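You operate a simulated robot arm through the tools that you are given. There is no shell and no other tool.

The job below is to be done with a simulated robot arm. You get a single attempt, and the scene is never put back.

TASK
Fit the hand wheel, open the valve and air-test it.
Fine: fill it past 5 bar, hold for three seconds, then vent to zero; leave the valve open and the clamp alone.

It is judged by the outcome, as a careful person would: the job done as asked, and still so three seconds after it is handed in. It fails if anything else is knocked over, pushed out of place, dropped, spilled or broken.

THE ROBOT
A 7-joint arm with a two-finger parallel gripper, fixed in place. Base frame: the origin is on the floor under the middle of its stand, x ahead of it, y to its left, z up; the work surface is at about z = 860. Lengths are in mm, angles in rad, forces in N, time in s.
It reaches about 1372 mm from its shoulder. Its first joint turns from -2.601 to 2.601 rad. Payload 3.43 kg.
The TCP is the grasp point between the finger pads, 30 mm short of the fingertips. In the tool frame z runs along the fingers and y along their closing line. The gripper opens to 94 mm. The fingers are 28 mm wide and 10 mm thick; the gripper's body (50 by 96 mm) begins 55 mm behind the TCP.
Orientation is that of the tool frame in the base frame, as a unit quaternion [x, y, z, w]. With the fingers straight down and closing along the base's y, the tool's x points along the base's -x, its y along +y and its z along -z.

THE INTERFACE
- The arm moves only by the tool apply_moves. Its argument "deltas" is text: rows parted by semicolons, each of 6 numbers parted by spaces: the shift along the tool's x, y, z in mm, then the turn, a rotation vector about the tool's x, y, z in rad. In form: x y z wx wy wz; .... A call has 1 to 20 rows; each row is the pose to reach, as a shift and turn from the pose commanded when the call began, along the tool's axes at that moment. "fingers" is the opening in per cent of the stroke, from 0 (shut) to 100 (fully open), set as the call begins (left out, the last holds). Each row takes 0.2 s and may step no farther than 50 mm and 0.15 rad from the row before; otherwise, or with a gripper value out of range, the whole call is refused. Where a pose cannot be reached the arm comes as near as it can. A force on the tool above 40 N (or 10 N above the force at the start of the call, whichever is more), or a blocked arm, ends the call early, and 0.2 s more pass. The fingers move at their own pace (about 45 mm/s each) and stop on an object; they squeeze with about 37 N. The grip force told is the motor's: it shows also when the fingers shut on nothing. Time passes only in rows, and 0.2 s behind the last, so rows that repeat a pose let the fingers close. It gives the time, the measured TCP pose, the force on the tool (base axes), the opening and the grip force at its end, in the units of the frame above (readings bear some noise), with the torque about the TCP (base axes, N m) and any sound that the robot's microphone picked up.
- Cameras (640 x 400 px; columns grow to the right, rows downward): "scene" is fixed at [49.7, -650.9, 1731]; the picture's right is [-0.89, -0.45, 0.00], its down [-0.39, 0.77, -0.49] and it looks along [0.22, -0.44, -0.87] (base axes); focal length 348 px, centre (320, 200). "wrist" rides on the gripper at [76, 14, -103] in the tool frame; the picture's right is [-0.18, 0.98, 0.00], its down [-0.75, -0.14, -0.64] and it looks along [-0.63, -0.12, 0.77] (tool axes); focal length 243 px, centre (320, 200). There is no depth. A picture from a camera that has moved, and an enlarged one, comes with that camera's place and axes in the base frame and with its lens.
- get_image(camera): a new picture of that camera. It takes no simulated time.
- enlarge(camera, box): a new picture of the part [left, top, right, bottom] of that camera's present view, enlarged. It takes no simulated time.
- sign_off(): hands the job in; it is judged then, once.

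Places have to be worked out from the pictures, the camera data and where the tool is seen. Open the gripper and draw the arm clear of the work before you hand the job in, unless the task says otherwise.

The tools are called after ">>>" as a command line: name --argument value ..., lists and objects as JSON in quotes. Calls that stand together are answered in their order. apply_moves: Moves the arm, as the interface text tells. Its arguments: {"type":"object","properties":{"deltas":{"type":"string"},"fingers":{"type":"number"}},"required":["deltas"]} The other tools are called the same way: get_image (camera) takes a picture; enlarge (camera, box) takes an enlarged picture of a part of a camera's view; sign_off () hands the job in.

At the start:

```text
time_s: 0.0
eef_pos: [343.5, -927.1, 1253.3]
orientation: [0.0, 1.0, 0.0, 0.001]
contact_force: [0.8, -0.2, 0.7]
torque: [0.02, -0.02, -0.01]
opening: 94.2
finger_force: 0.1
```

scene: 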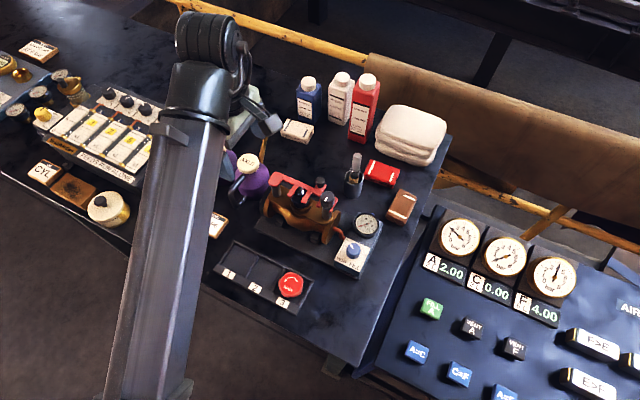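
wrist: 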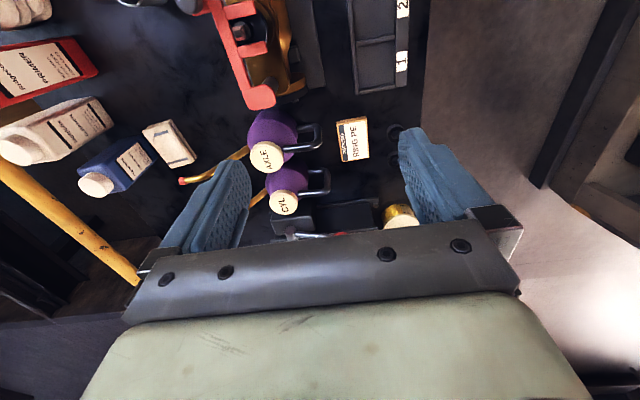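

I'll begin by looking closely at the scene to identify the parts: valve, hand wheel, clamp, and air panel.

>>> enlarge --camera "scene" --box '[200, 140, 420, 320]'

>>> enlarge --camera "scene" --box '[360, 200, 640, 400]'

>>> enlarge --camera "scene" --box '[0, 20, 220, 240]'

>>> get_image --camera "wrist"

```text
2.22 times, centred on (310, 230) of scene
camera zoom: at [49.7, -650.9, 1731.0], right [-0.89, -0.45, 0.0], down [-0.39, 0.77, -0.49], along [0.22, -0.44, -0.87], focal length 774 px, centre (342, 133)
```

zoom: 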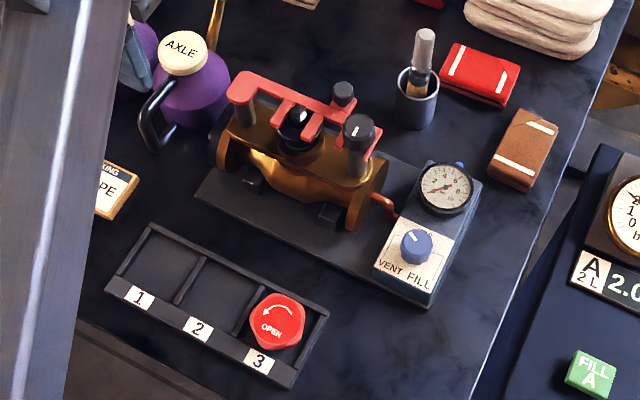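

```text
2.00 times, centred on (500, 300) of scene
camera zoom: at [49.7, -650.9, 1731.0], right [-0.89, -0.45, 0.0], down [-0.39, 0.77, -0.49], along [0.22, -0.44, -0.87], focal length 696 px, centre (-40, 0)
```

zoom: 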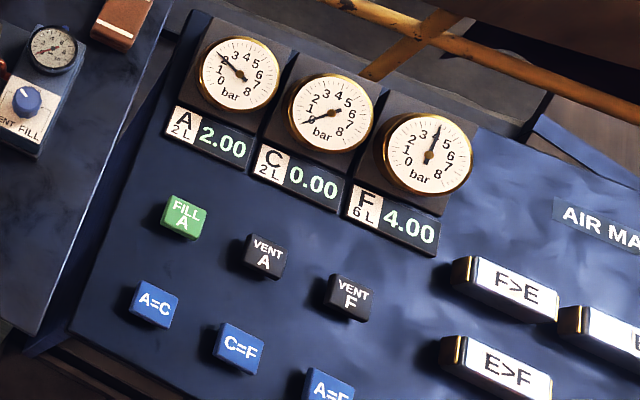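

```text
1.82 times, centred on (110, 130) of scene
camera zoom: at [49.7, -650.9, 1731.0], right [-0.89, -0.45, 0.0], down [-0.39, 0.77, -0.49], along [0.22, -0.44, -0.87], focal length 633 px, centre (702, 327)
```

zoom: 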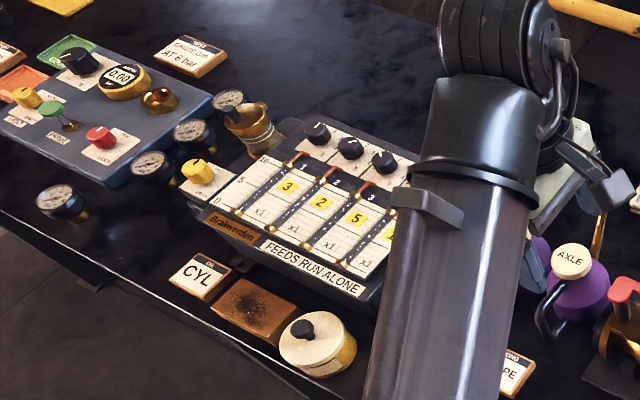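

```text
taken
camera wrist: at [267.1, -912.0, 1356.4], right [0.18, 0.98, 0.0], down [0.75, -0.14, 0.64], along [0.63, -0.12, -0.77], focal length 243 px, centre (320, 200)
```

wrist: 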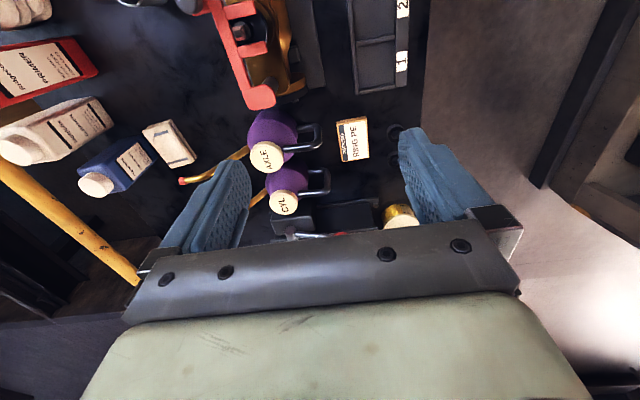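

The red "OPEN" wheel seems to be in tray slot 3, and the brass valve is held by a red clamp next to a gauge with a VENT/FILL knob. I'll zoom in further on each.

>>> enlarge --camera "scene" --box '[255, 165, 350, 250]'

>>> enlarge --camera "scene" --box '[320, 200, 400, 280]'

>>> enlarge --camera "scene" --box '[210, 235, 320, 315]'

>>> enlarge --camera "wrist" --box '[180, 0, 420, 220]'

```text
4.71 times, centred on (302, 208) of scene
camera zoom: at [49.7, -650.9, 1731.0], right [-0.89, -0.45, 0.0], down [-0.39, 0.77, -0.49], along [0.22, -0.44, -0.87], focal length 1639 px, centre (402, 165)
```

zoom: 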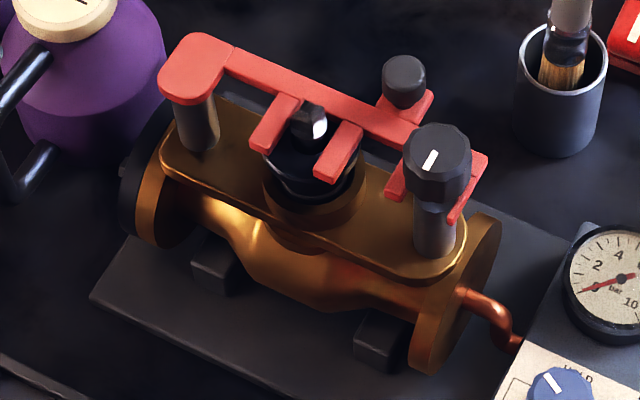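

```text
5.00 times, centred on (360, 240) of scene
camera zoom: at [49.7, -650.9, 1731.0], right [-0.89, -0.45, 0.0], down [-0.39, 0.77, -0.49], along [0.22, -0.44, -0.87], focal length 1741 px, centre (120, 0)
```

zoom: 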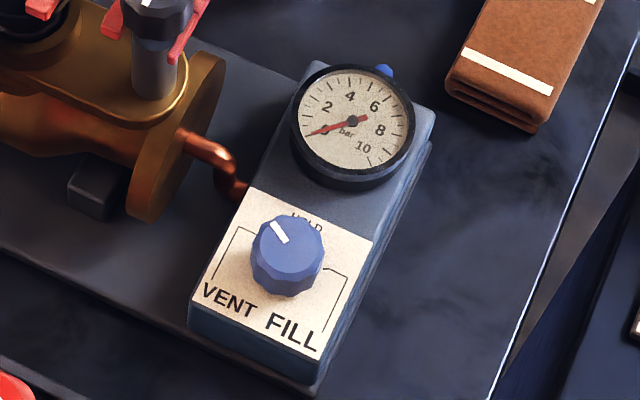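

```text
5.00 times, centred on (265, 275) of scene
camera zoom: at [49.7, -650.9, 1731.0], right [-0.89, -0.45, 0.0], down [-0.39, 0.77, -0.49], along [0.22, -0.44, -0.87], focal length 1741 px, centre (595, -175)
```

zoom: 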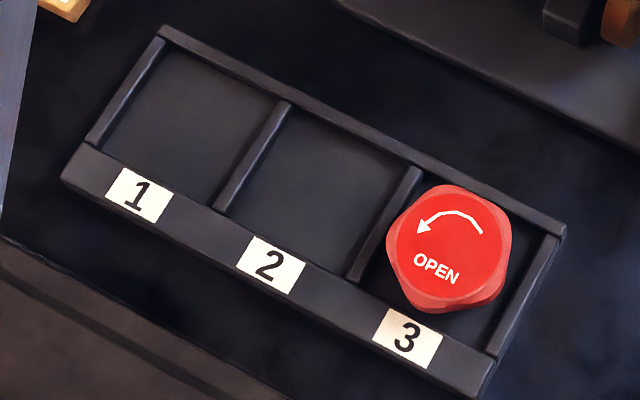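

```text
1.82 times, centred on (300, 110) of wrist
camera zoom: at [267.1, -912.0, 1356.4], right [0.18, 0.98, 0.0], down [0.75, -0.14, 0.64], along [0.63, -0.12, -0.77], focal length 441 px, centre (356, 364)
```

zoom: 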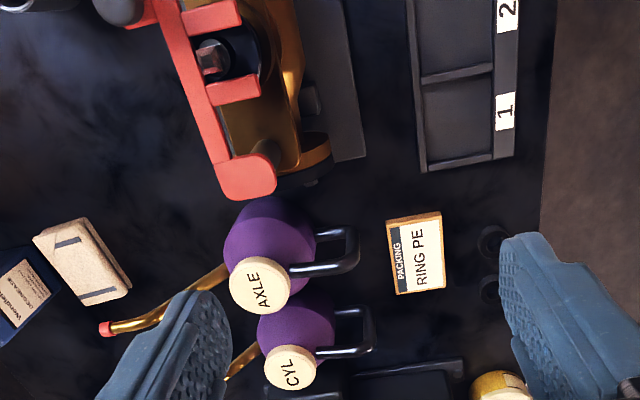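

The valve's square stem stands up between the fork prongs of the red clamp bar, at roughly (283, -1013, ~1010), and the wheel is at about (219, -833, 900). I'll move the wrist camera toward −x at the same height to get a better view of both.

>>> apply_moves --deltas "48 -8 0 0 0 0; 96 -16 0 0 0 0; 144 -24 0 0 0 0; 192 -32 0 0 0 0; 240 -40 0 0 0 0" --fingers 100

>>> get_image --camera "wrist"

>>> get_image --camera "scene"

```text
time_s: 1.2
eef_pos: [103.7, -966.8, 1252.5]
orientation: [-0.001, 1.0, 0.0, 0.001]
contact_force: [0.1, 0.7, -0.4]
torque: [-0.02, 0.0, 0.03]
opening: 93.9
finger_force: 0.2
```

```text
taken
camera wrist: at [27.2, -952.9, 1355.4], right [0.18, 0.98, 0.0], down [0.75, -0.14, 0.64], along [0.63, -0.12, -0.77], focal length 243 px, centre (320, 200)
```

wrist: 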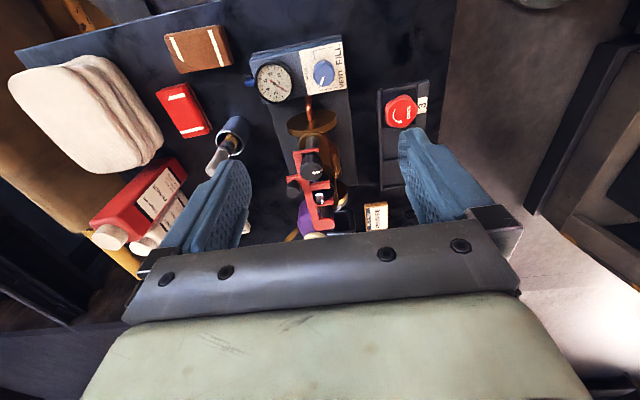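

```text
taken
```

scene: 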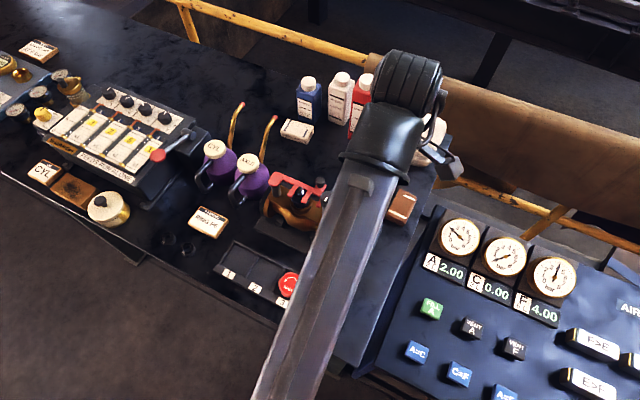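

The view now covers the whole fixture. I'll enlarge the valve, the vent/fill box and the wheel.

>>> enlarge --camera "wrist" --box '[240, 100, 400, 240]'

>>> enlarge --camera "wrist" --box '[240, 30, 360, 120]'

>>> enlarge --camera "wrist" --box '[360, 70, 450, 140]'

```text
2.86 times, centred on (320, 170) of wrist
camera zoom: at [27.2, -952.9, 1355.4], right [0.18, 0.98, 0.0], down [0.75, -0.14, 0.64], along [0.63, -0.12, -0.77], focal length 693 px, centre (320, 286)
```

zoom: 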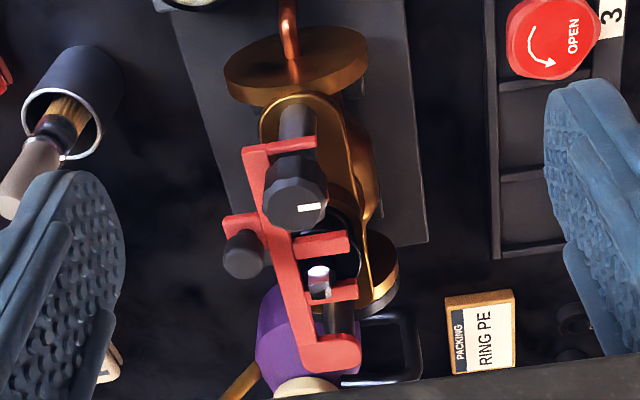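

```text
4.44 times, centred on (300, 75) of wrist
camera zoom: at [27.2, -952.9, 1355.4], right [0.18, 0.98, 0.0], down [0.75, -0.14, 0.64], along [0.63, -0.12, -0.77], focal length 1078 px, centre (409, 756)
```

zoom: 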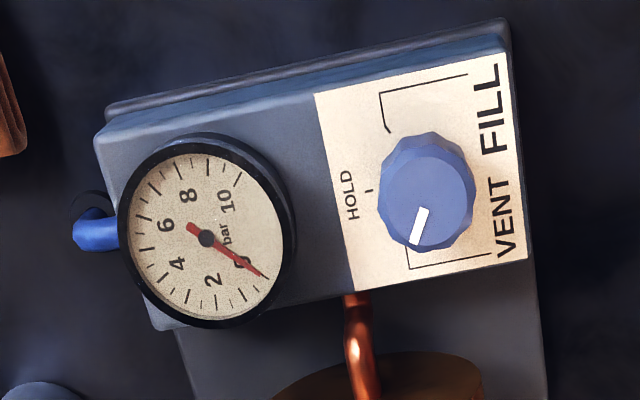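

```text
5.71 times, centred on (405, 105) of wrist
camera zoom: at [27.2, -952.9, 1355.4], right [0.18, 0.98, 0.0], down [0.75, -0.14, 0.64], along [0.63, -0.12, -0.77], focal length 1386 px, centre (-166, 743)
```

zoom: 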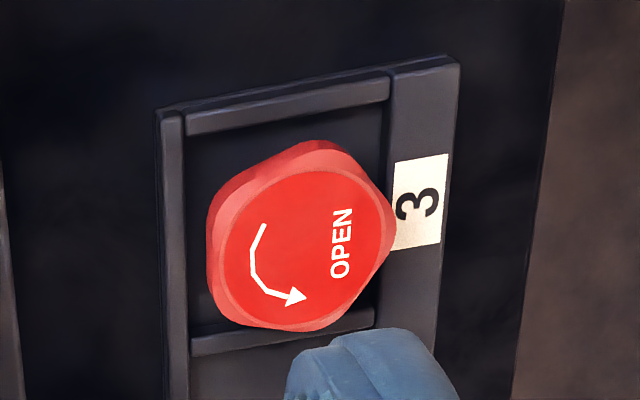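

The knob's pointer is on VENT; HOLD lies toward −y and FILL one step further clockwise seen from above. The wheel's arrow shows counterclockwise to open. Next I'll bring the camera nearer, above the stem, to read its shape and orientation.

>>> apply_moves --deltas "-36 -8 25 0 0 0; -73 -16 50 0 0 0; -110 -24 75 0 0 0; -146 -33 100 0 0 0; -146 -33 100 0 0 0"

>>> get_image --camera "wrist"

>>> enlarge --camera "wrist" --box '[200, 0, 440, 160]'

```text
time_s: 2.4
eef_pos: [251.8, -999.2, 1150.6]
orientation: [0.0, 1.0, -0.001, 0.0]
contact_force: [-0.1, -0.3, -0.1]
torque: [-0.01, 0.01, 0.01]
opening: 93.9
finger_force: 0.1
```

```text
taken
camera wrist: at [174.7, -984.1, 1252.9], right [0.18, 0.98, 0.0], down [0.75, -0.14, 0.64], along [0.63, -0.12, -0.77], focal length 243 px, centre (320, 200)
```

wrist: 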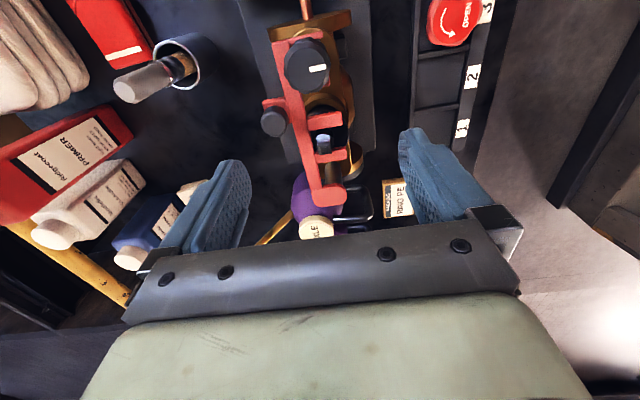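

```text
2.50 times, centred on (320, 80) of wrist
camera zoom: at [174.7, -984.1, 1252.9], right [0.18, 0.98, 0.0], down [0.75, -0.14, 0.64], along [0.63, -0.12, -0.77], focal length 606 px, centre (320, 500)
```

zoom: 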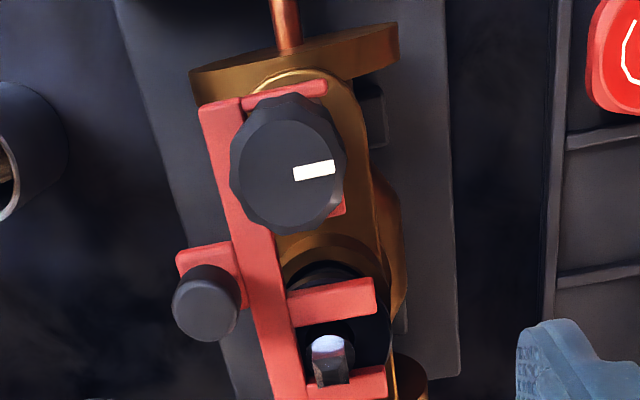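

I'll enlarge the stem further to determine its square's orientation.

>>> enlarge --camera "wrist" --box '[295, 105, 355, 165]'

>>> enlarge --camera "scene" --box '[285, 175, 325, 210]'

>>> enlarge --camera "wrist" --box '[255, 0, 355, 80]'

```text
6.67 times, centred on (325, 135) of wrist
camera zoom: at [174.7, -984.1, 1252.9], right [0.18, 0.98, 0.0], down [0.75, -0.14, 0.64], along [0.63, -0.12, -0.77], focal length 1618 px, centre (287, 633)
```

zoom: 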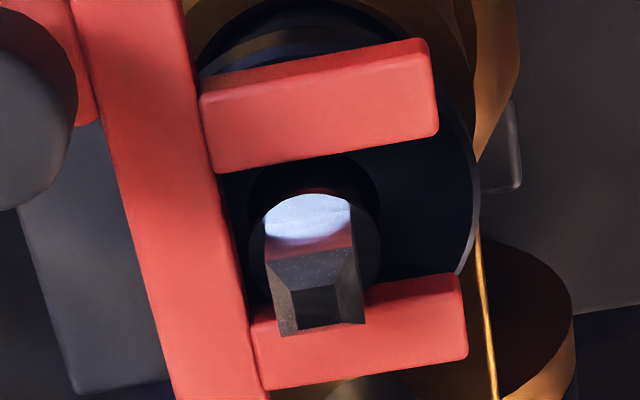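

```text
11.43 times, centred on (305, 192) of scene
camera zoom: at [49.7, -650.9, 1731.0], right [-0.89, -0.45, 0.0], down [-0.39, 0.77, -0.49], along [0.22, -0.44, -0.87], focal length 3980 px, centre (491, 286)
```

zoom: 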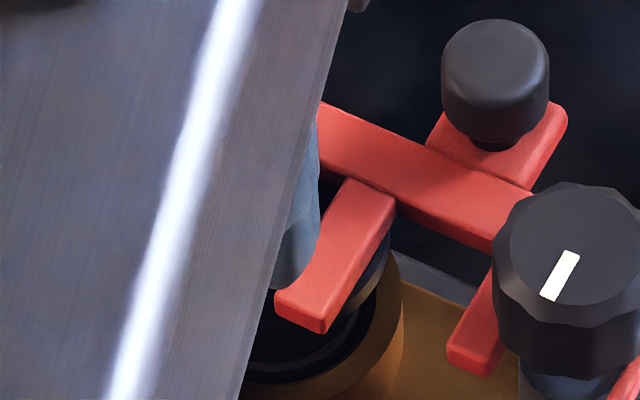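

```text
5.00 times, centred on (305, 40) of wrist
camera zoom: at [174.7, -984.1, 1252.9], right [0.18, 0.98, 0.0], down [0.75, -0.14, 0.64], along [0.63, -0.12, -0.77], focal length 1213 px, centre (395, 1000)
```

zoom: 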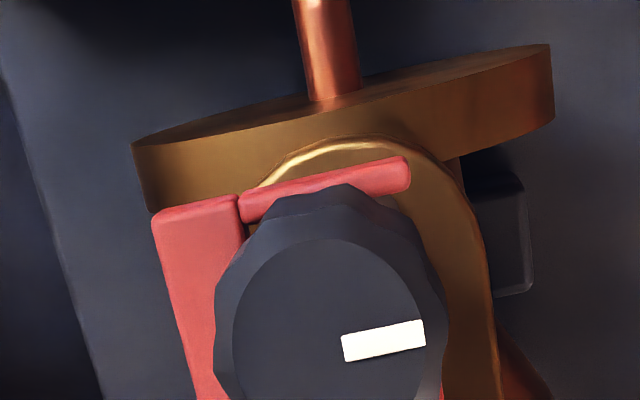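

The stem is a square with a chamfered top, aligned with the prongs (base axes) to within a couple of degrees. To judge heights I'll back off toward −x and tilt the tool so the camera looks more horizontally.

>>> apply_moves --deltas "40 2 0 0 -0.13 0; 80 4 20 0 -0.26 0; 115 7 45 0 -0.39 0; 142 9 70 0 -0.5 0; 142 9 70 0 -0.5 0"

>>> get_image --camera "wrist"

>>> enlarge --camera "wrist" --box '[240, 90, 400, 220]'

```text
time_s: 3.6
eef_pos: [104.4, -991.2, 1080.1]
orientation: [0.0, 0.969, -0.001, 0.248]
contact_force: [-0.1, -0.6, 0.2]
torque: [0.0, 0.0, 0.02]
opening: 94.0
finger_force: 0.0
```

```text
taken
camera wrist: at [-10.8, -977.8, 1133.9], right [0.16, 0.98, 0.09], down [0.35, -0.14, 0.93], along [0.92, -0.12, -0.37], focal length 243 px, centre (320, 200)
```

wrist: 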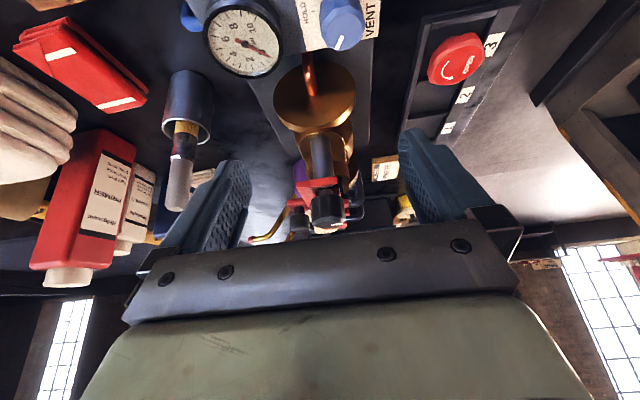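

```text
3.08 times, centred on (320, 155) of wrist
camera zoom: at [-10.8, -977.8, 1133.9], right [0.16, 0.98, 0.09], down [0.35, -0.14, 0.93], along [0.92, -0.12, -0.37], focal length 746 px, centre (320, 338)
```

zoom: 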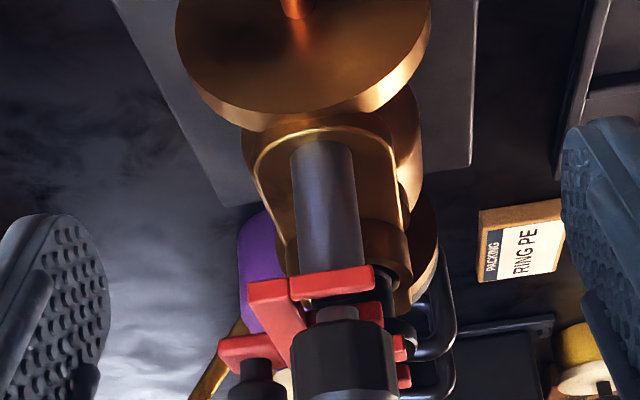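

The clamp knob hides the stem from this side. I'll go up, level the tool, then swing the camera round to the tray (+y) side, where the fork opens.

>>> apply_moves --deltas "-37 22 -7 0 0.1 0; -74 44 -14 0 0.2 0; -111 67 -21 0 0.3 0; -148 89 -28 0 0.4 0; -185 111 -35 0 0.5 0; -185 111 -35 0 0.5 0"

>>> apply_moves --deltas "0 0 0 0 0 0.14; 0 0 0 0 0 0.28; 0 0 0 0 0 0.42; 0 0 0 0 0 0.56; 0 0 0 0 0 0.7; 0 0 0 0 0 0.84; 0 0 0 0 0 0.98; 0 0 0 0 0 1.12; 0 0 0 0 0 1.26; 0 0 0 0 0 1.4; 0 0 0 0 0 1.5; 0 0 0 0 0 1.571; 0 0 0 0 0 1.571"

>>> get_image --camera "wrist"

>>> get_image --camera "scene"

```text
time_s: 5.0
eef_pos: [253.1, -882.0, 1201.7]
orientation: [0.0, 1.0, 0.0, -0.001]
contact_force: [-0.5, 0.4, 0.5]
torque: [-0.02, -0.01, 0.0]
opening: 94.0
finger_force: 0.0
```

```text
time_s: 6.6
eef_pos: [252.2, -880.1, 1204.1]
orientation: [0.465, 0.885, -0.002, 0.001]
contact_force: [1.4, -0.1, -3.2]
torque: [-0.11, 0.1, -0.07]
opening: 93.6
finger_force: 0.0
stopped in row 8: the force on the tool passed its limit at 46 N (the readings are from after the stop); the commanded pose is now the measured one
```

```text
taken
camera wrist: at [221.5, -808.9, 1305.9], right [0.91, 0.4, 0.0], down [0.31, -0.7, 0.65], along [0.26, -0.59, -0.76], focal length 243 px, centre (320, 200)
```

wrist: 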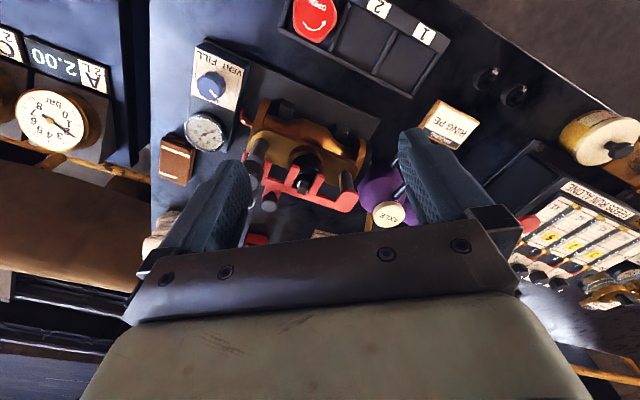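

```text
taken
```

scene: 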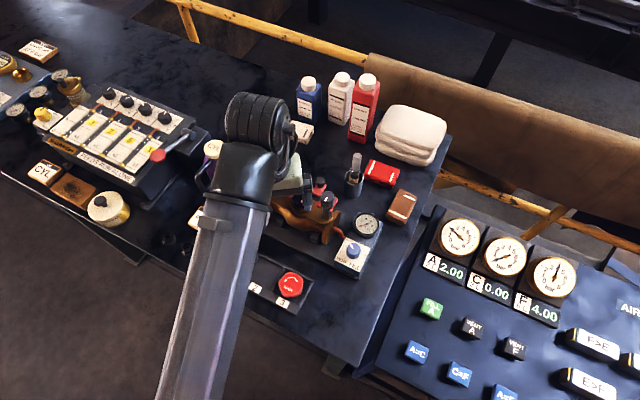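

The call stopped at about 0.97 rad with a force spike, although nothing is near the gripper, so it may be a joint limit or a wrist swing. I'll check the readings with a small, slow further turn.

>>> apply_moves --deltas "0 0 0 0 0 0; 0 0 0 0 0 0.05; 0 0 0 0 0 0.1; 0 0 0 0 0 0.1"

```text
time_s: 7.6
eef_pos: [252.9, -881.0, 1202.2]
orientation: [0.509, 0.86, -0.002, 0.002]
contact_force: [-1.5, -3.0, -7.8]
torque: [-0.12, -0.25, 0.16]
opening: 94.1
finger_force: 0.0
```

The turn continued but the force reading grew. I'll hold still to see whether it's transient.

>>> apply_moves --deltas "0 0 0 0 0 0; 0 0 0 0 0 0; 0 0 0 0 0 0"

>>> enlarge --camera "scene" --box '[150, 80, 350, 300]'

```text
time_s: 8.4
eef_pos: [252.3, -880.2, 1203.0]
orientation: [0.51, 0.86, -0.002, 0.002]
contact_force: [4.2, -1.6, -6.2]
torque: [-0.28, 0.46, -0.31]
opening: 94.0
finger_force: 0.0
```

```text
1.82 times, centred on (250, 190) of scene
camera zoom: at [49.7, -650.9, 1731.0], right [-0.89, -0.45, 0.0], down [-0.39, 0.77, -0.49], along [0.22, -0.44, -0.87], focal length 633 px, centre (447, 218)
```

zoom: 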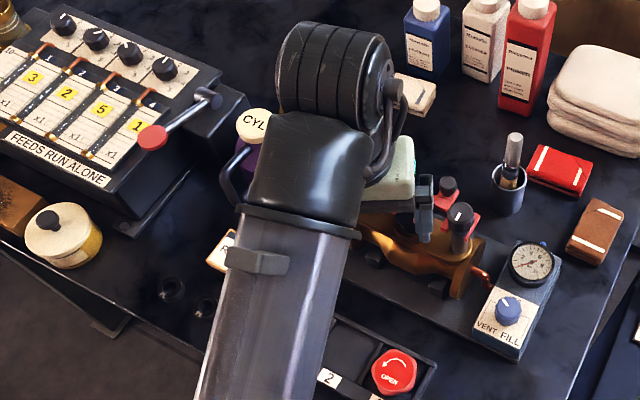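

The force fluctuates with small pose wobble — the arm seems to be straining against a joint limit in this direction. I'll rotate back a bit and check that it vanishes.

>>> apply_moves --deltas "0 0 0 0 0 -0.1; 0 0 0 0 0 -0.2; 0 0 0 0 0 -0.3; 0 0 0 0 0 -0.3; 0 0 0 0 0 -0.3"

```text
time_s: 9.6
eef_pos: [252.0, -879.9, 1202.7]
orientation: [0.375, 0.927, -0.003, 0.003]
contact_force: [-0.2, 0.5, -0.7]
torque: [0.02, -0.03, 0.0]
opening: 94.1
finger_force: 0.1
```

The strain is gone at ~0.77 rad, so there's a joint limit about 0.9 rad clockwise from the starting heading; counterclockwise should have more room. From here I'll tilt and lower for a side-on view of the stem.

>>> apply_moves --deltas "8 -11 32 0 -0.13 0; 16 -22 64 0 -0.26 0; 24 -33 96 0 -0.39 0; 32 -43 127 0 -0.5 0; 32 -43 127 0 -0.5 0"

>>> get_image --camera "wrist"

>>> enlarge --camera "wrist" --box '[250, 100, 410, 230]'

```text
time_s: 10.8
eef_pos: [198.8, -888.8, 1075.7]
orientation: [0.363, 0.898, -0.096, 0.231]
contact_force: [0.1, -0.1, 0.5]
torque: [-0.02, -0.02, -0.03]
opening: 94.1
finger_force: 0.0
```

```text
taken
camera wrist: at [126.6, -798.1, 1129.3], right [0.8, 0.59, 0.09], down [0.15, -0.34, 0.93], along [0.58, -0.73, -0.36], focal length 243 px, centre (320, 200)
```

wrist: 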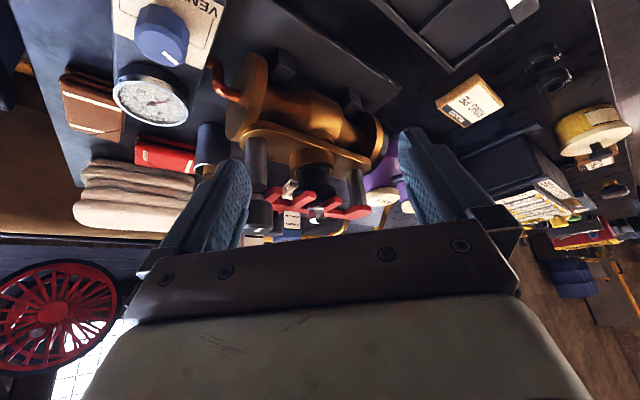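

```text
3.08 times, centred on (330, 165) of wrist
camera zoom: at [126.6, -798.1, 1129.3], right [0.8, 0.59, 0.09], down [0.15, -0.34, 0.93], along [0.58, -0.73, -0.36], focal length 746 px, centre (289, 308)
```

zoom: 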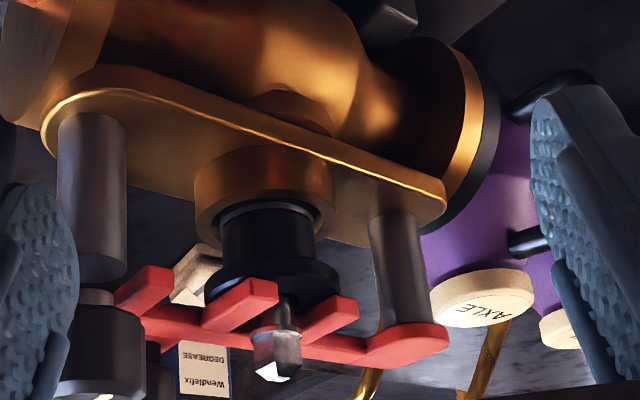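

The upside-down side view is informative: the stem has a square head, about z ≈ 1042–1058, above the fork prongs, at roughly (277, -999). The clamp knob top seems higher (~1074), with another knob on the lever side. I'll now get a similar low view of the wheel in its tray.

>>> apply_moves --deltas "40 14 11 0 0 0; 79 28 22 0 0 0; 119 43 33 0 0 0; 158 57 44 0 0 0; 198 72 55 0 0 0; 198 72 55 0 0 0"

>>> get_image --camera "wrist"

>>> enlarge --camera "wrist" --box '[240, 120, 400, 230]'

```text
time_s: 12.2
eef_pos: [145.8, -735.7, 933.7]
orientation: [0.362, 0.898, -0.095, 0.231]
contact_force: [-0.9, 0.5, -0.1]
torque: [-0.01, -0.01, -0.06]
opening: 93.9
finger_force: 0.1
```

```text
taken
camera wrist: at [72.4, -644.3, 987.5], right [0.8, 0.59, 0.09], down [0.16, -0.34, 0.93], along [0.58, -0.73, -0.37], focal length 243 px, centre (320, 200)
```

wrist: 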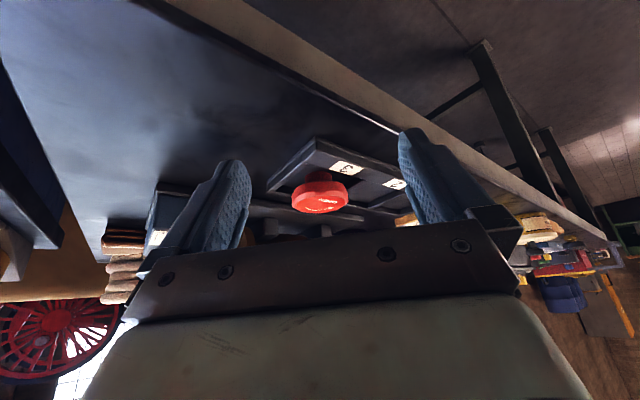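

```text
3.64 times, centred on (320, 175) of wrist
camera zoom: at [72.4, -644.3, 987.5], right [0.8, 0.59, 0.09], down [0.16, -0.34, 0.93], along [0.58, -0.73, -0.37], focal length 882 px, centre (320, 291)
```

zoom: 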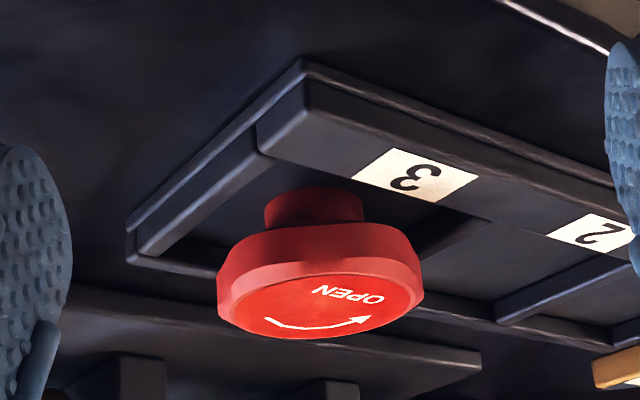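

The wheel is a ~59 mm lobed disc (top z ≈ 900) with a ~27 mm hub underneath, standing clear above the tray walls. Now I'll level out, turn back to the original heading, and look down on it to see its lobes and exact position.

>>> apply_moves --deltas "-36 -9 -16 0 0.13 0; -73 -18 -32 0 0.26 0; -109 -28 -48 0 0.39 0; -145 -37 -64 0 0.5 0; -145 -37 -64 0 0.5 0"

>>> apply_moves --deltas "0 0 0 0 0 -0.13; 0 0 0 0 0 -0.26; 0 0 0 0 0 -0.39; 0 0 0 0 0 -0.52; 0 0 0 0 0 -0.65; 0 0 0 0 0 -0.77; 0 0 0 0 0 -0.77"

>>> get_image --camera "wrist"

```text
time_s: 13.4
eef_pos: [187.4, -826.8, 1058.3]
orientation: [0.374, 0.927, -0.002, 0.002]
contact_force: [-0.9, -1.3, -0.2]
torque: [0.0, -0.01, 0.0]
opening: 94.0
finger_force: 0.0
```

```text
time_s: 15.0
eef_pos: [187.9, -828.3, 1057.5]
orientation: [-0.001, 1.0, -0.003, 0.0]
contact_force: [0.9, 0.3, 0.2]
torque: [-0.03, 0.02, 0.0]
opening: 94.0
finger_force: 0.1
```

```text
taken
camera wrist: at [111.6, -814.5, 1160.8], right [0.18, 0.98, -0.01], down [0.75, -0.14, 0.64], along [0.63, -0.12, -0.77], focal length 243 px, centre (320, 200)
```

wrist: 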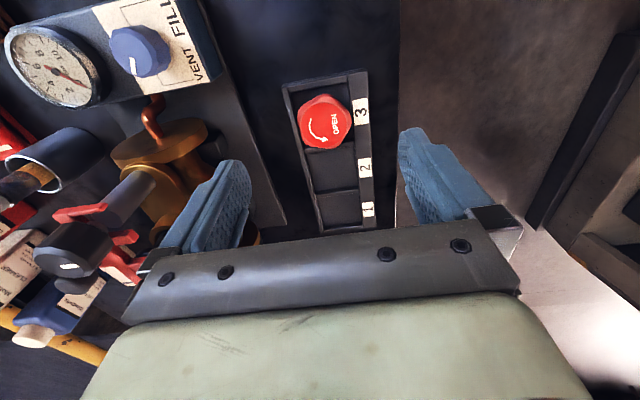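

The view is good already; I'll enlarge the wheel.

>>> enlarge --camera "wrist" --box '[280, 80, 380, 160]'

>>> enlarge --camera "scene" --box '[260, 255, 320, 315]'

>>> enlarge --camera "wrist" --box '[0, 170, 160, 300]'

```text
5.00 times, centred on (330, 120) of wrist
camera zoom: at [111.6, -814.5, 1160.8], right [0.18, 0.98, -0.01], down [0.75, -0.14, 0.64], along [0.63, -0.12, -0.77], focal length 1213 px, centre (270, 600)
```

zoom: 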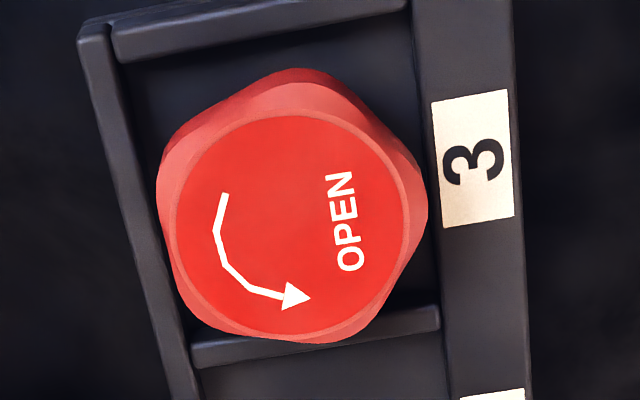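

```text
6.67 times, centred on (290, 285) of scene
camera zoom: at [49.7, -650.9, 1731.0], right [-0.89, -0.45, 0.0], down [-0.39, 0.77, -0.49], along [0.22, -0.44, -0.87], focal length 2322 px, centre (520, -367)
```

zoom: 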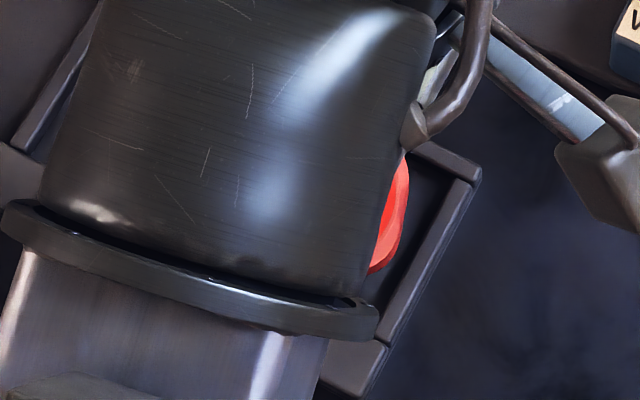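

```text
3.08 times, centred on (80, 235) of wrist
camera zoom: at [111.6, -814.5, 1160.8], right [0.18, 0.98, -0.01], down [0.75, -0.14, 0.64], along [0.63, -0.12, -0.77], focal length 746 px, centre (1058, 92)
```

zoom: 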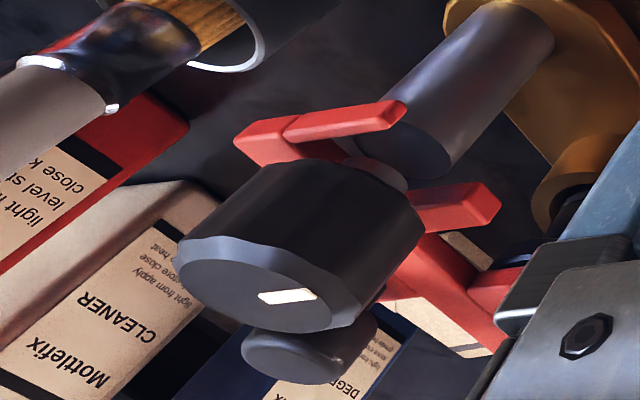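

The disc has five lobes with a flat facing −y, and its text lines up with the tray's x axis, so it's already squared up like the stem. The wheel centre works out at (219.5, −830.5), disc z ≈ 887–900. I'll move above it and check the centring.

>>> apply_moves --deltas "-16 -1 30 -0.003 0 0; -31.6 -2.2 60 -0.006 0 0; -31.6 -2.2 97 -0.006 0 0; -31.6 -2.2 97 -0.006 0 0" --fingers 100

>>> get_image --camera "wrist"

>>> enlarge --camera "wrist" --box '[200, 90, 440, 240]'

```text
time_s: 16.0
eef_pos: [217.1, -833.6, 958.5]
orientation: [-0.001, 1.0, 0.0, 0.0]
contact_force: [0.1, 0.2, -0.8]
torque: [-0.02, 0.02, 0.01]
opening: 94.0
finger_force: 0.1
```

```text
taken
camera wrist: at [141.5, -819.3, 1063.0], right [0.18, 0.98, 0.0], down [0.75, -0.14, 0.64], along [0.63, -0.12, -0.77], focal length 243 px, centre (320, 200)
```

wrist: 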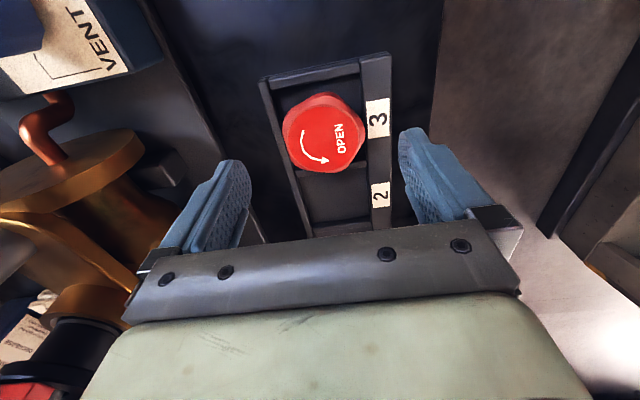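

```text
2.67 times, centred on (320, 165) of wrist
camera zoom: at [141.5, -819.3, 1063.0], right [0.18, 0.98, 0.0], down [0.75, -0.14, 0.64], along [0.63, -0.12, -0.77], focal length 647 px, centre (320, 293)
```

zoom: 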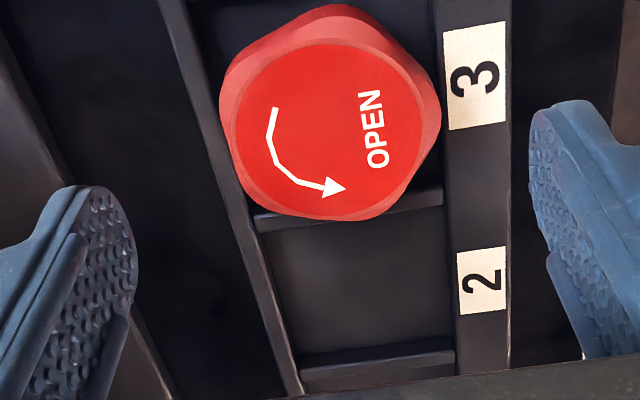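

The wheel centre comes out at about (219.2, −831.5), 2 mm from the tool axis in x and y. I'll correct, descend so the fingertips are just below the disc's underside (TCP z ≈ 914), then check before closing.

>>> apply_moves --deltas "-2 2 15 0 0 0; -2 2 30 0 0 0; -2 2 45 0 0 0; -2 2 45 0 0 0" --fingers 100

>>> get_image --camera "wrist"

>>> enlarge --camera "wrist" --box '[200, 90, 440, 240]'

```text
time_s: 17.0
eef_pos: [220.5, -831.2, 915.4]
orientation: [-0.001, 1.0, 0.0, 0.0]
contact_force: [-0.2, 0.3, -0.9]
torque: [-0.01, -0.02, 0.02]
opening: 93.9
finger_force: 0.1
```

```text
taken
camera wrist: at [143.9, -817.5, 1019.5], right [0.18, 0.98, 0.0], down [0.75, -0.14, 0.64], along [0.63, -0.12, -0.77], focal length 243 px, centre (320, 200)
```

wrist: 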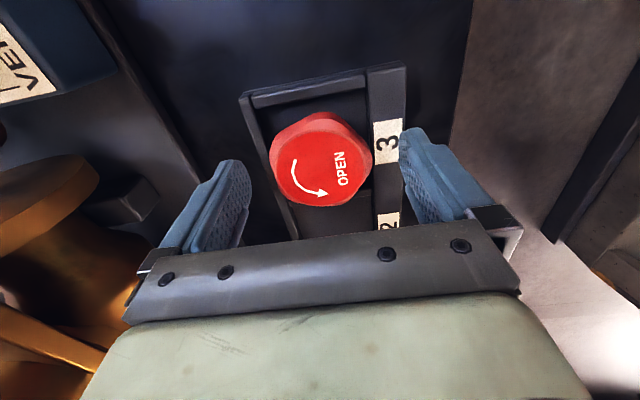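

```text
2.67 times, centred on (320, 165) of wrist
camera zoom: at [143.9, -817.5, 1019.5], right [0.18, 0.98, 0.0], down [0.75, -0.14, 0.64], along [0.63, -0.12, -0.77], focal length 647 px, centre (320, 293)
```

zoom: 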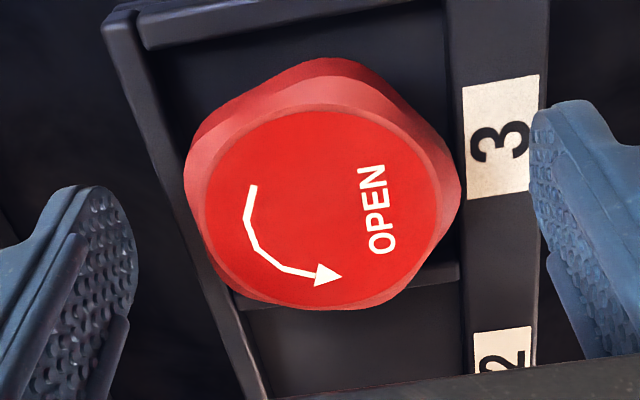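

The wheel sits centred between the fingertips, and the tips (z ≈ 885) clear the tray strip (~876). I'll close on the disc.

>>> apply_moves --deltas "0 0 0 0 0 0; 0 0 0 0 0 0; 0 0 0 0 0 0; 0 0 0 0 0 0; 0 0 0 0 0 0" --fingers 0

>>> enlarge --camera "wrist" --box '[200, 90, 440, 240]'

```text
time_s: 18.2
eef_pos: [219.2, -832.1, 916.7]
orientation: [-0.001, 1.0, 0.0, -0.001]
contact_force: [0.0, -0.3, 0.0]
torque: [-0.01, -0.01, 0.05]
opening: 59.2
finger_force: 36.8
```

```text
2.67 times, centred on (320, 165) of wrist
camera zoom: at [143.8, -817.5, 1019.7], right [0.18, 0.98, 0.0], down [0.75, -0.14, 0.64], along [0.63, -0.12, -0.77], focal length 647 px, centre (320, 293)
```

zoom: 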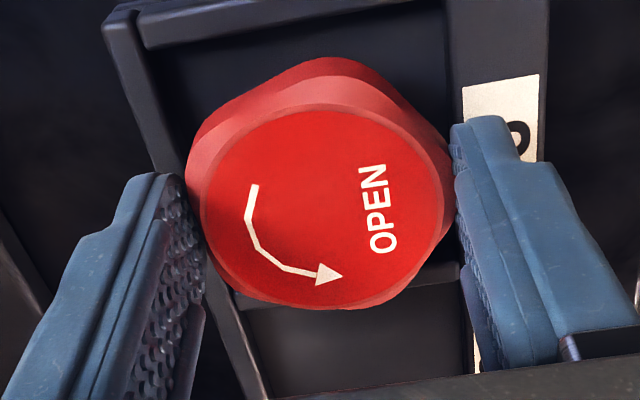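

The grip is solid (59.2 mm, 36.8 N) and the wheel didn't turn. I'll lift it straight up, then check it.

>>> apply_moves --deltas "0 0 -5 0 0 0; 0 0 -20 0 0 0; 0 0 -60 0 0 0; 0 0 -100 0 0 0; 0 0 -145 0 0 0; 0 0 -190 0 0 0; 0 0 -235 0 0 0; 0 0 -250 0 0 0; 0 0 -250 0 0 0"

>>> get_image --camera "wrist"

>>> get_image --camera "scene"

```text
time_s: 20.2
eef_pos: [224.6, -828.1, 1166.7]
orientation: [0.0, 1.0, 0.0, -0.001]
contact_force: [0.2, -0.4, -3.0]
torque: [-0.01, 0.04, 0.0]
opening: 59.3
finger_force: 37.4
```

```text
taken
camera wrist: at [147.7, -814.4, 1271.1], right [0.18, 0.98, 0.0], down [0.75, -0.14, 0.64], along [0.63, -0.12, -0.77], focal length 243 px, centre (320, 200)
```

wrist: 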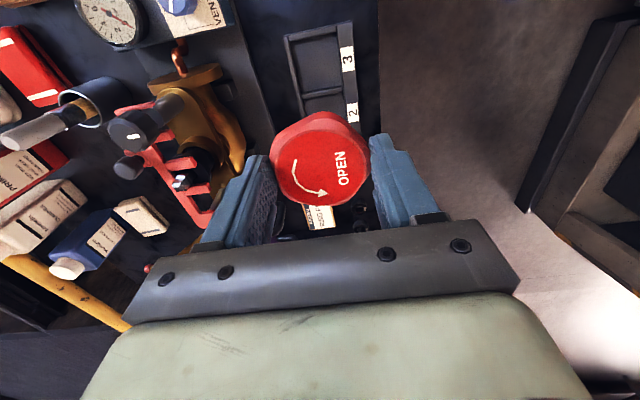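

```text
taken
```

scene: 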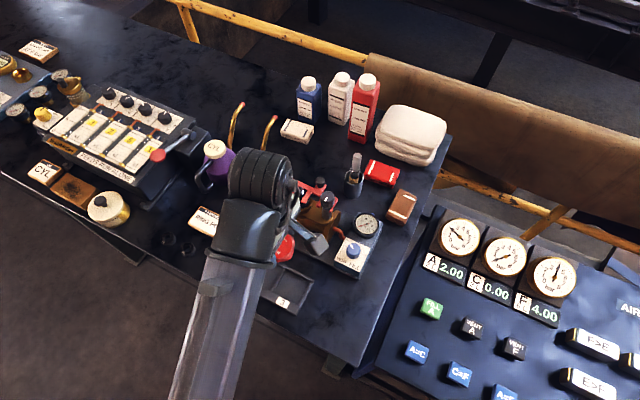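

The wheel is held and level at TCP ≈ (224, −828, 1167); tray slot 3 is now empty. I'll enlarge the stem from here to triangulate its position more accurately before approaching.

>>> enlarge --camera "wrist" --box '[100, 90, 240, 230]'

>>> enlarge --camera "wrist" --box '[160, 160, 200, 200]'

>>> enlarge --camera "scene" --box '[270, 160, 350, 220]'

```text
2.86 times, centred on (170, 160) of wrist
camera zoom: at [147.7, -814.4, 1271.1], right [0.18, 0.98, 0.0], down [0.75, -0.14, 0.64], along [0.63, -0.12, -0.77], focal length 693 px, centre (749, 314)
```

zoom: 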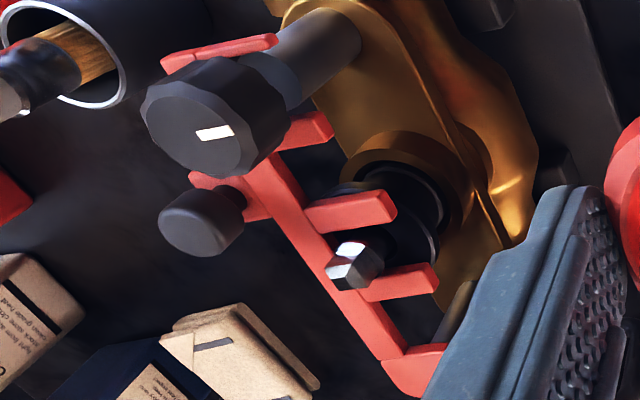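

```text
10.00 times, centred on (180, 180) of wrist
camera zoom: at [147.7, -814.4, 1271.1], right [0.18, 0.98, 0.0], down [0.75, -0.14, 0.64], along [0.63, -0.12, -0.77], focal length 2426 px, centre (1720, 400)
```

zoom: 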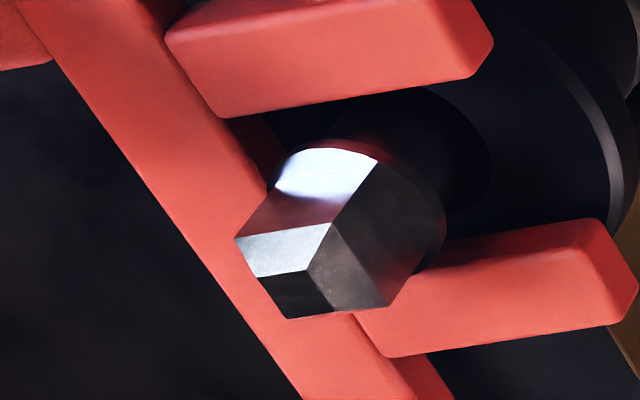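

```text
6.67 times, centred on (310, 190) of scene
camera zoom: at [49.7, -650.9, 1731.0], right [-0.89, -0.45, 0.0], down [-0.39, 0.77, -0.49], along [0.22, -0.44, -0.87], focal length 2322 px, centre (387, 267)
```

zoom: 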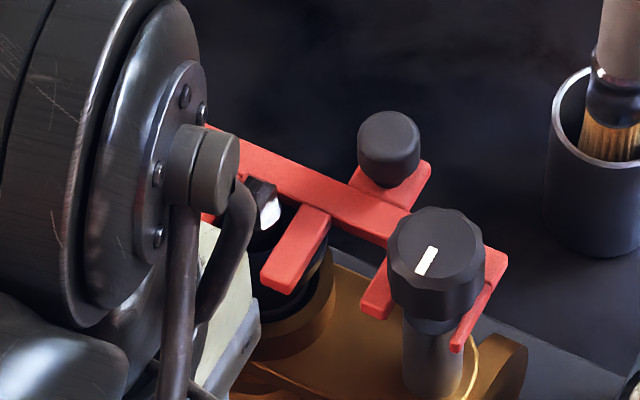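

Triangulating puts the stem's top centre at about (279.8, −999.5, 1057.5), with its square aligned to the base axes. Next I'll measure where the wheel's centre sits relative to the TCP in the grip.

>>> enlarge --camera "wrist" --box '[250, 95, 400, 225]'

```text
3.08 times, centred on (325, 160) of wrist
camera zoom: at [147.7, -814.4, 1271.1], right [0.18, 0.98, 0.0], down [0.75, -0.14, 0.64], along [0.63, -0.12, -0.77], focal length 746 px, centre (305, 323)
```

zoom: 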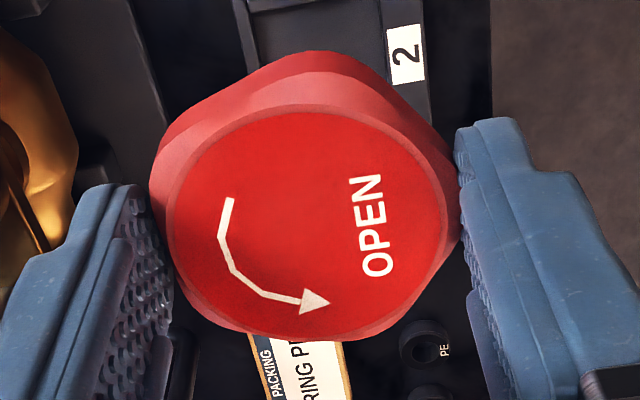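

The wheel's centre sits about (+1, −0.8) mm from the TCP in the grip, so the TCP target over the stem is roughly (278.6, −998.7). I'll carry it there high, with the hub bottom well above the stem and clamp knob.

>>> apply_moves --deltas "-11 -34 0 0 0 0; -22 -68 0 0 0 0; -33 -102 0 0 0 0; -44 -136 0 0 0 0; -54.5 -170.5 0 0 0 0; -54.5 -170.5 8 0 0 0; -54.5 -170.5 8 0 0 0"

>>> get_image --camera "wrist"

>>> get_image --camera "scene"

```text
time_s: 21.8
eef_pos: [277.2, -1001.7, 1160.8]
orientation: [-0.001, 1.0, 0.0, 0.0]
contact_force: [0.1, 0.3, -3.5]
torque: [0.01, 0.0, 0.02]
opening: 59.1
finger_force: 37.1
```

```text
taken
camera wrist: at [200.9, -986.7, 1263.0], right [0.18, 0.98, 0.0], down [0.75, -0.14, 0.64], along [0.63, -0.12, -0.77], focal length 243 px, centre (320, 200)
```

wrist: 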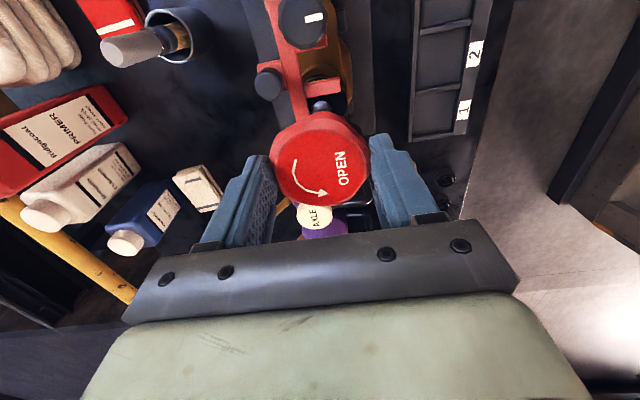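

```text
taken
```

scene: 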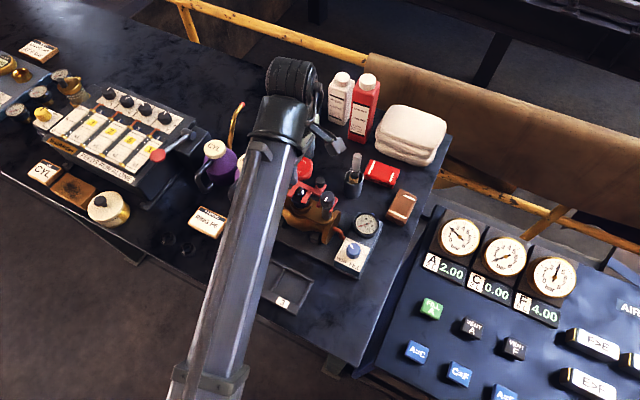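

The stem peeks out just past the disc's edge in this view, so I can measure it directly relative to the tool.

>>> enlarge --camera "wrist" --box '[285, 75, 365, 135]'

>>> enlarge --camera "scene" --box '[280, 140, 350, 220]'

```text
6.67 times, centred on (325, 105) of wrist
camera zoom: at [200.9, -986.7, 1263.0], right [0.18, 0.98, 0.0], down [0.75, -0.14, 0.64], along [0.63, -0.12, -0.77], focal length 1618 px, centre (287, 833)
```

zoom: 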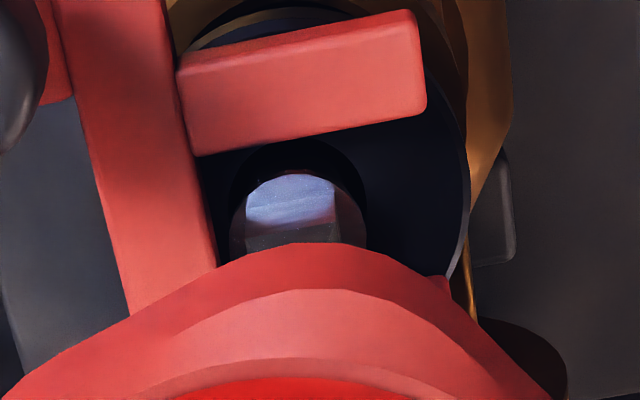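

```text
5.00 times, centred on (315, 180) of scene
camera zoom: at [49.7, -650.9, 1731.0], right [-0.89, -0.45, 0.0], down [-0.39, 0.77, -0.49], along [0.22, -0.44, -0.87], focal length 1741 px, centre (345, 300)
```

zoom: 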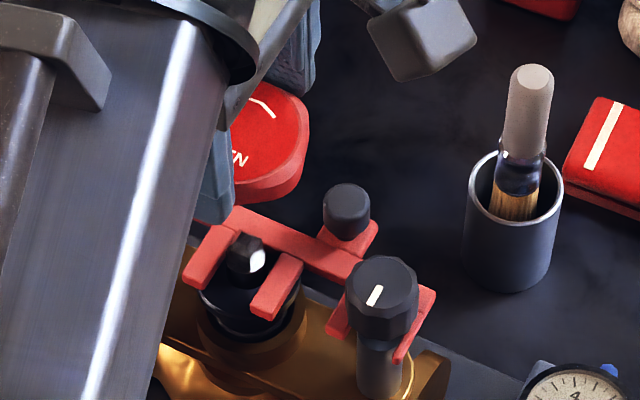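

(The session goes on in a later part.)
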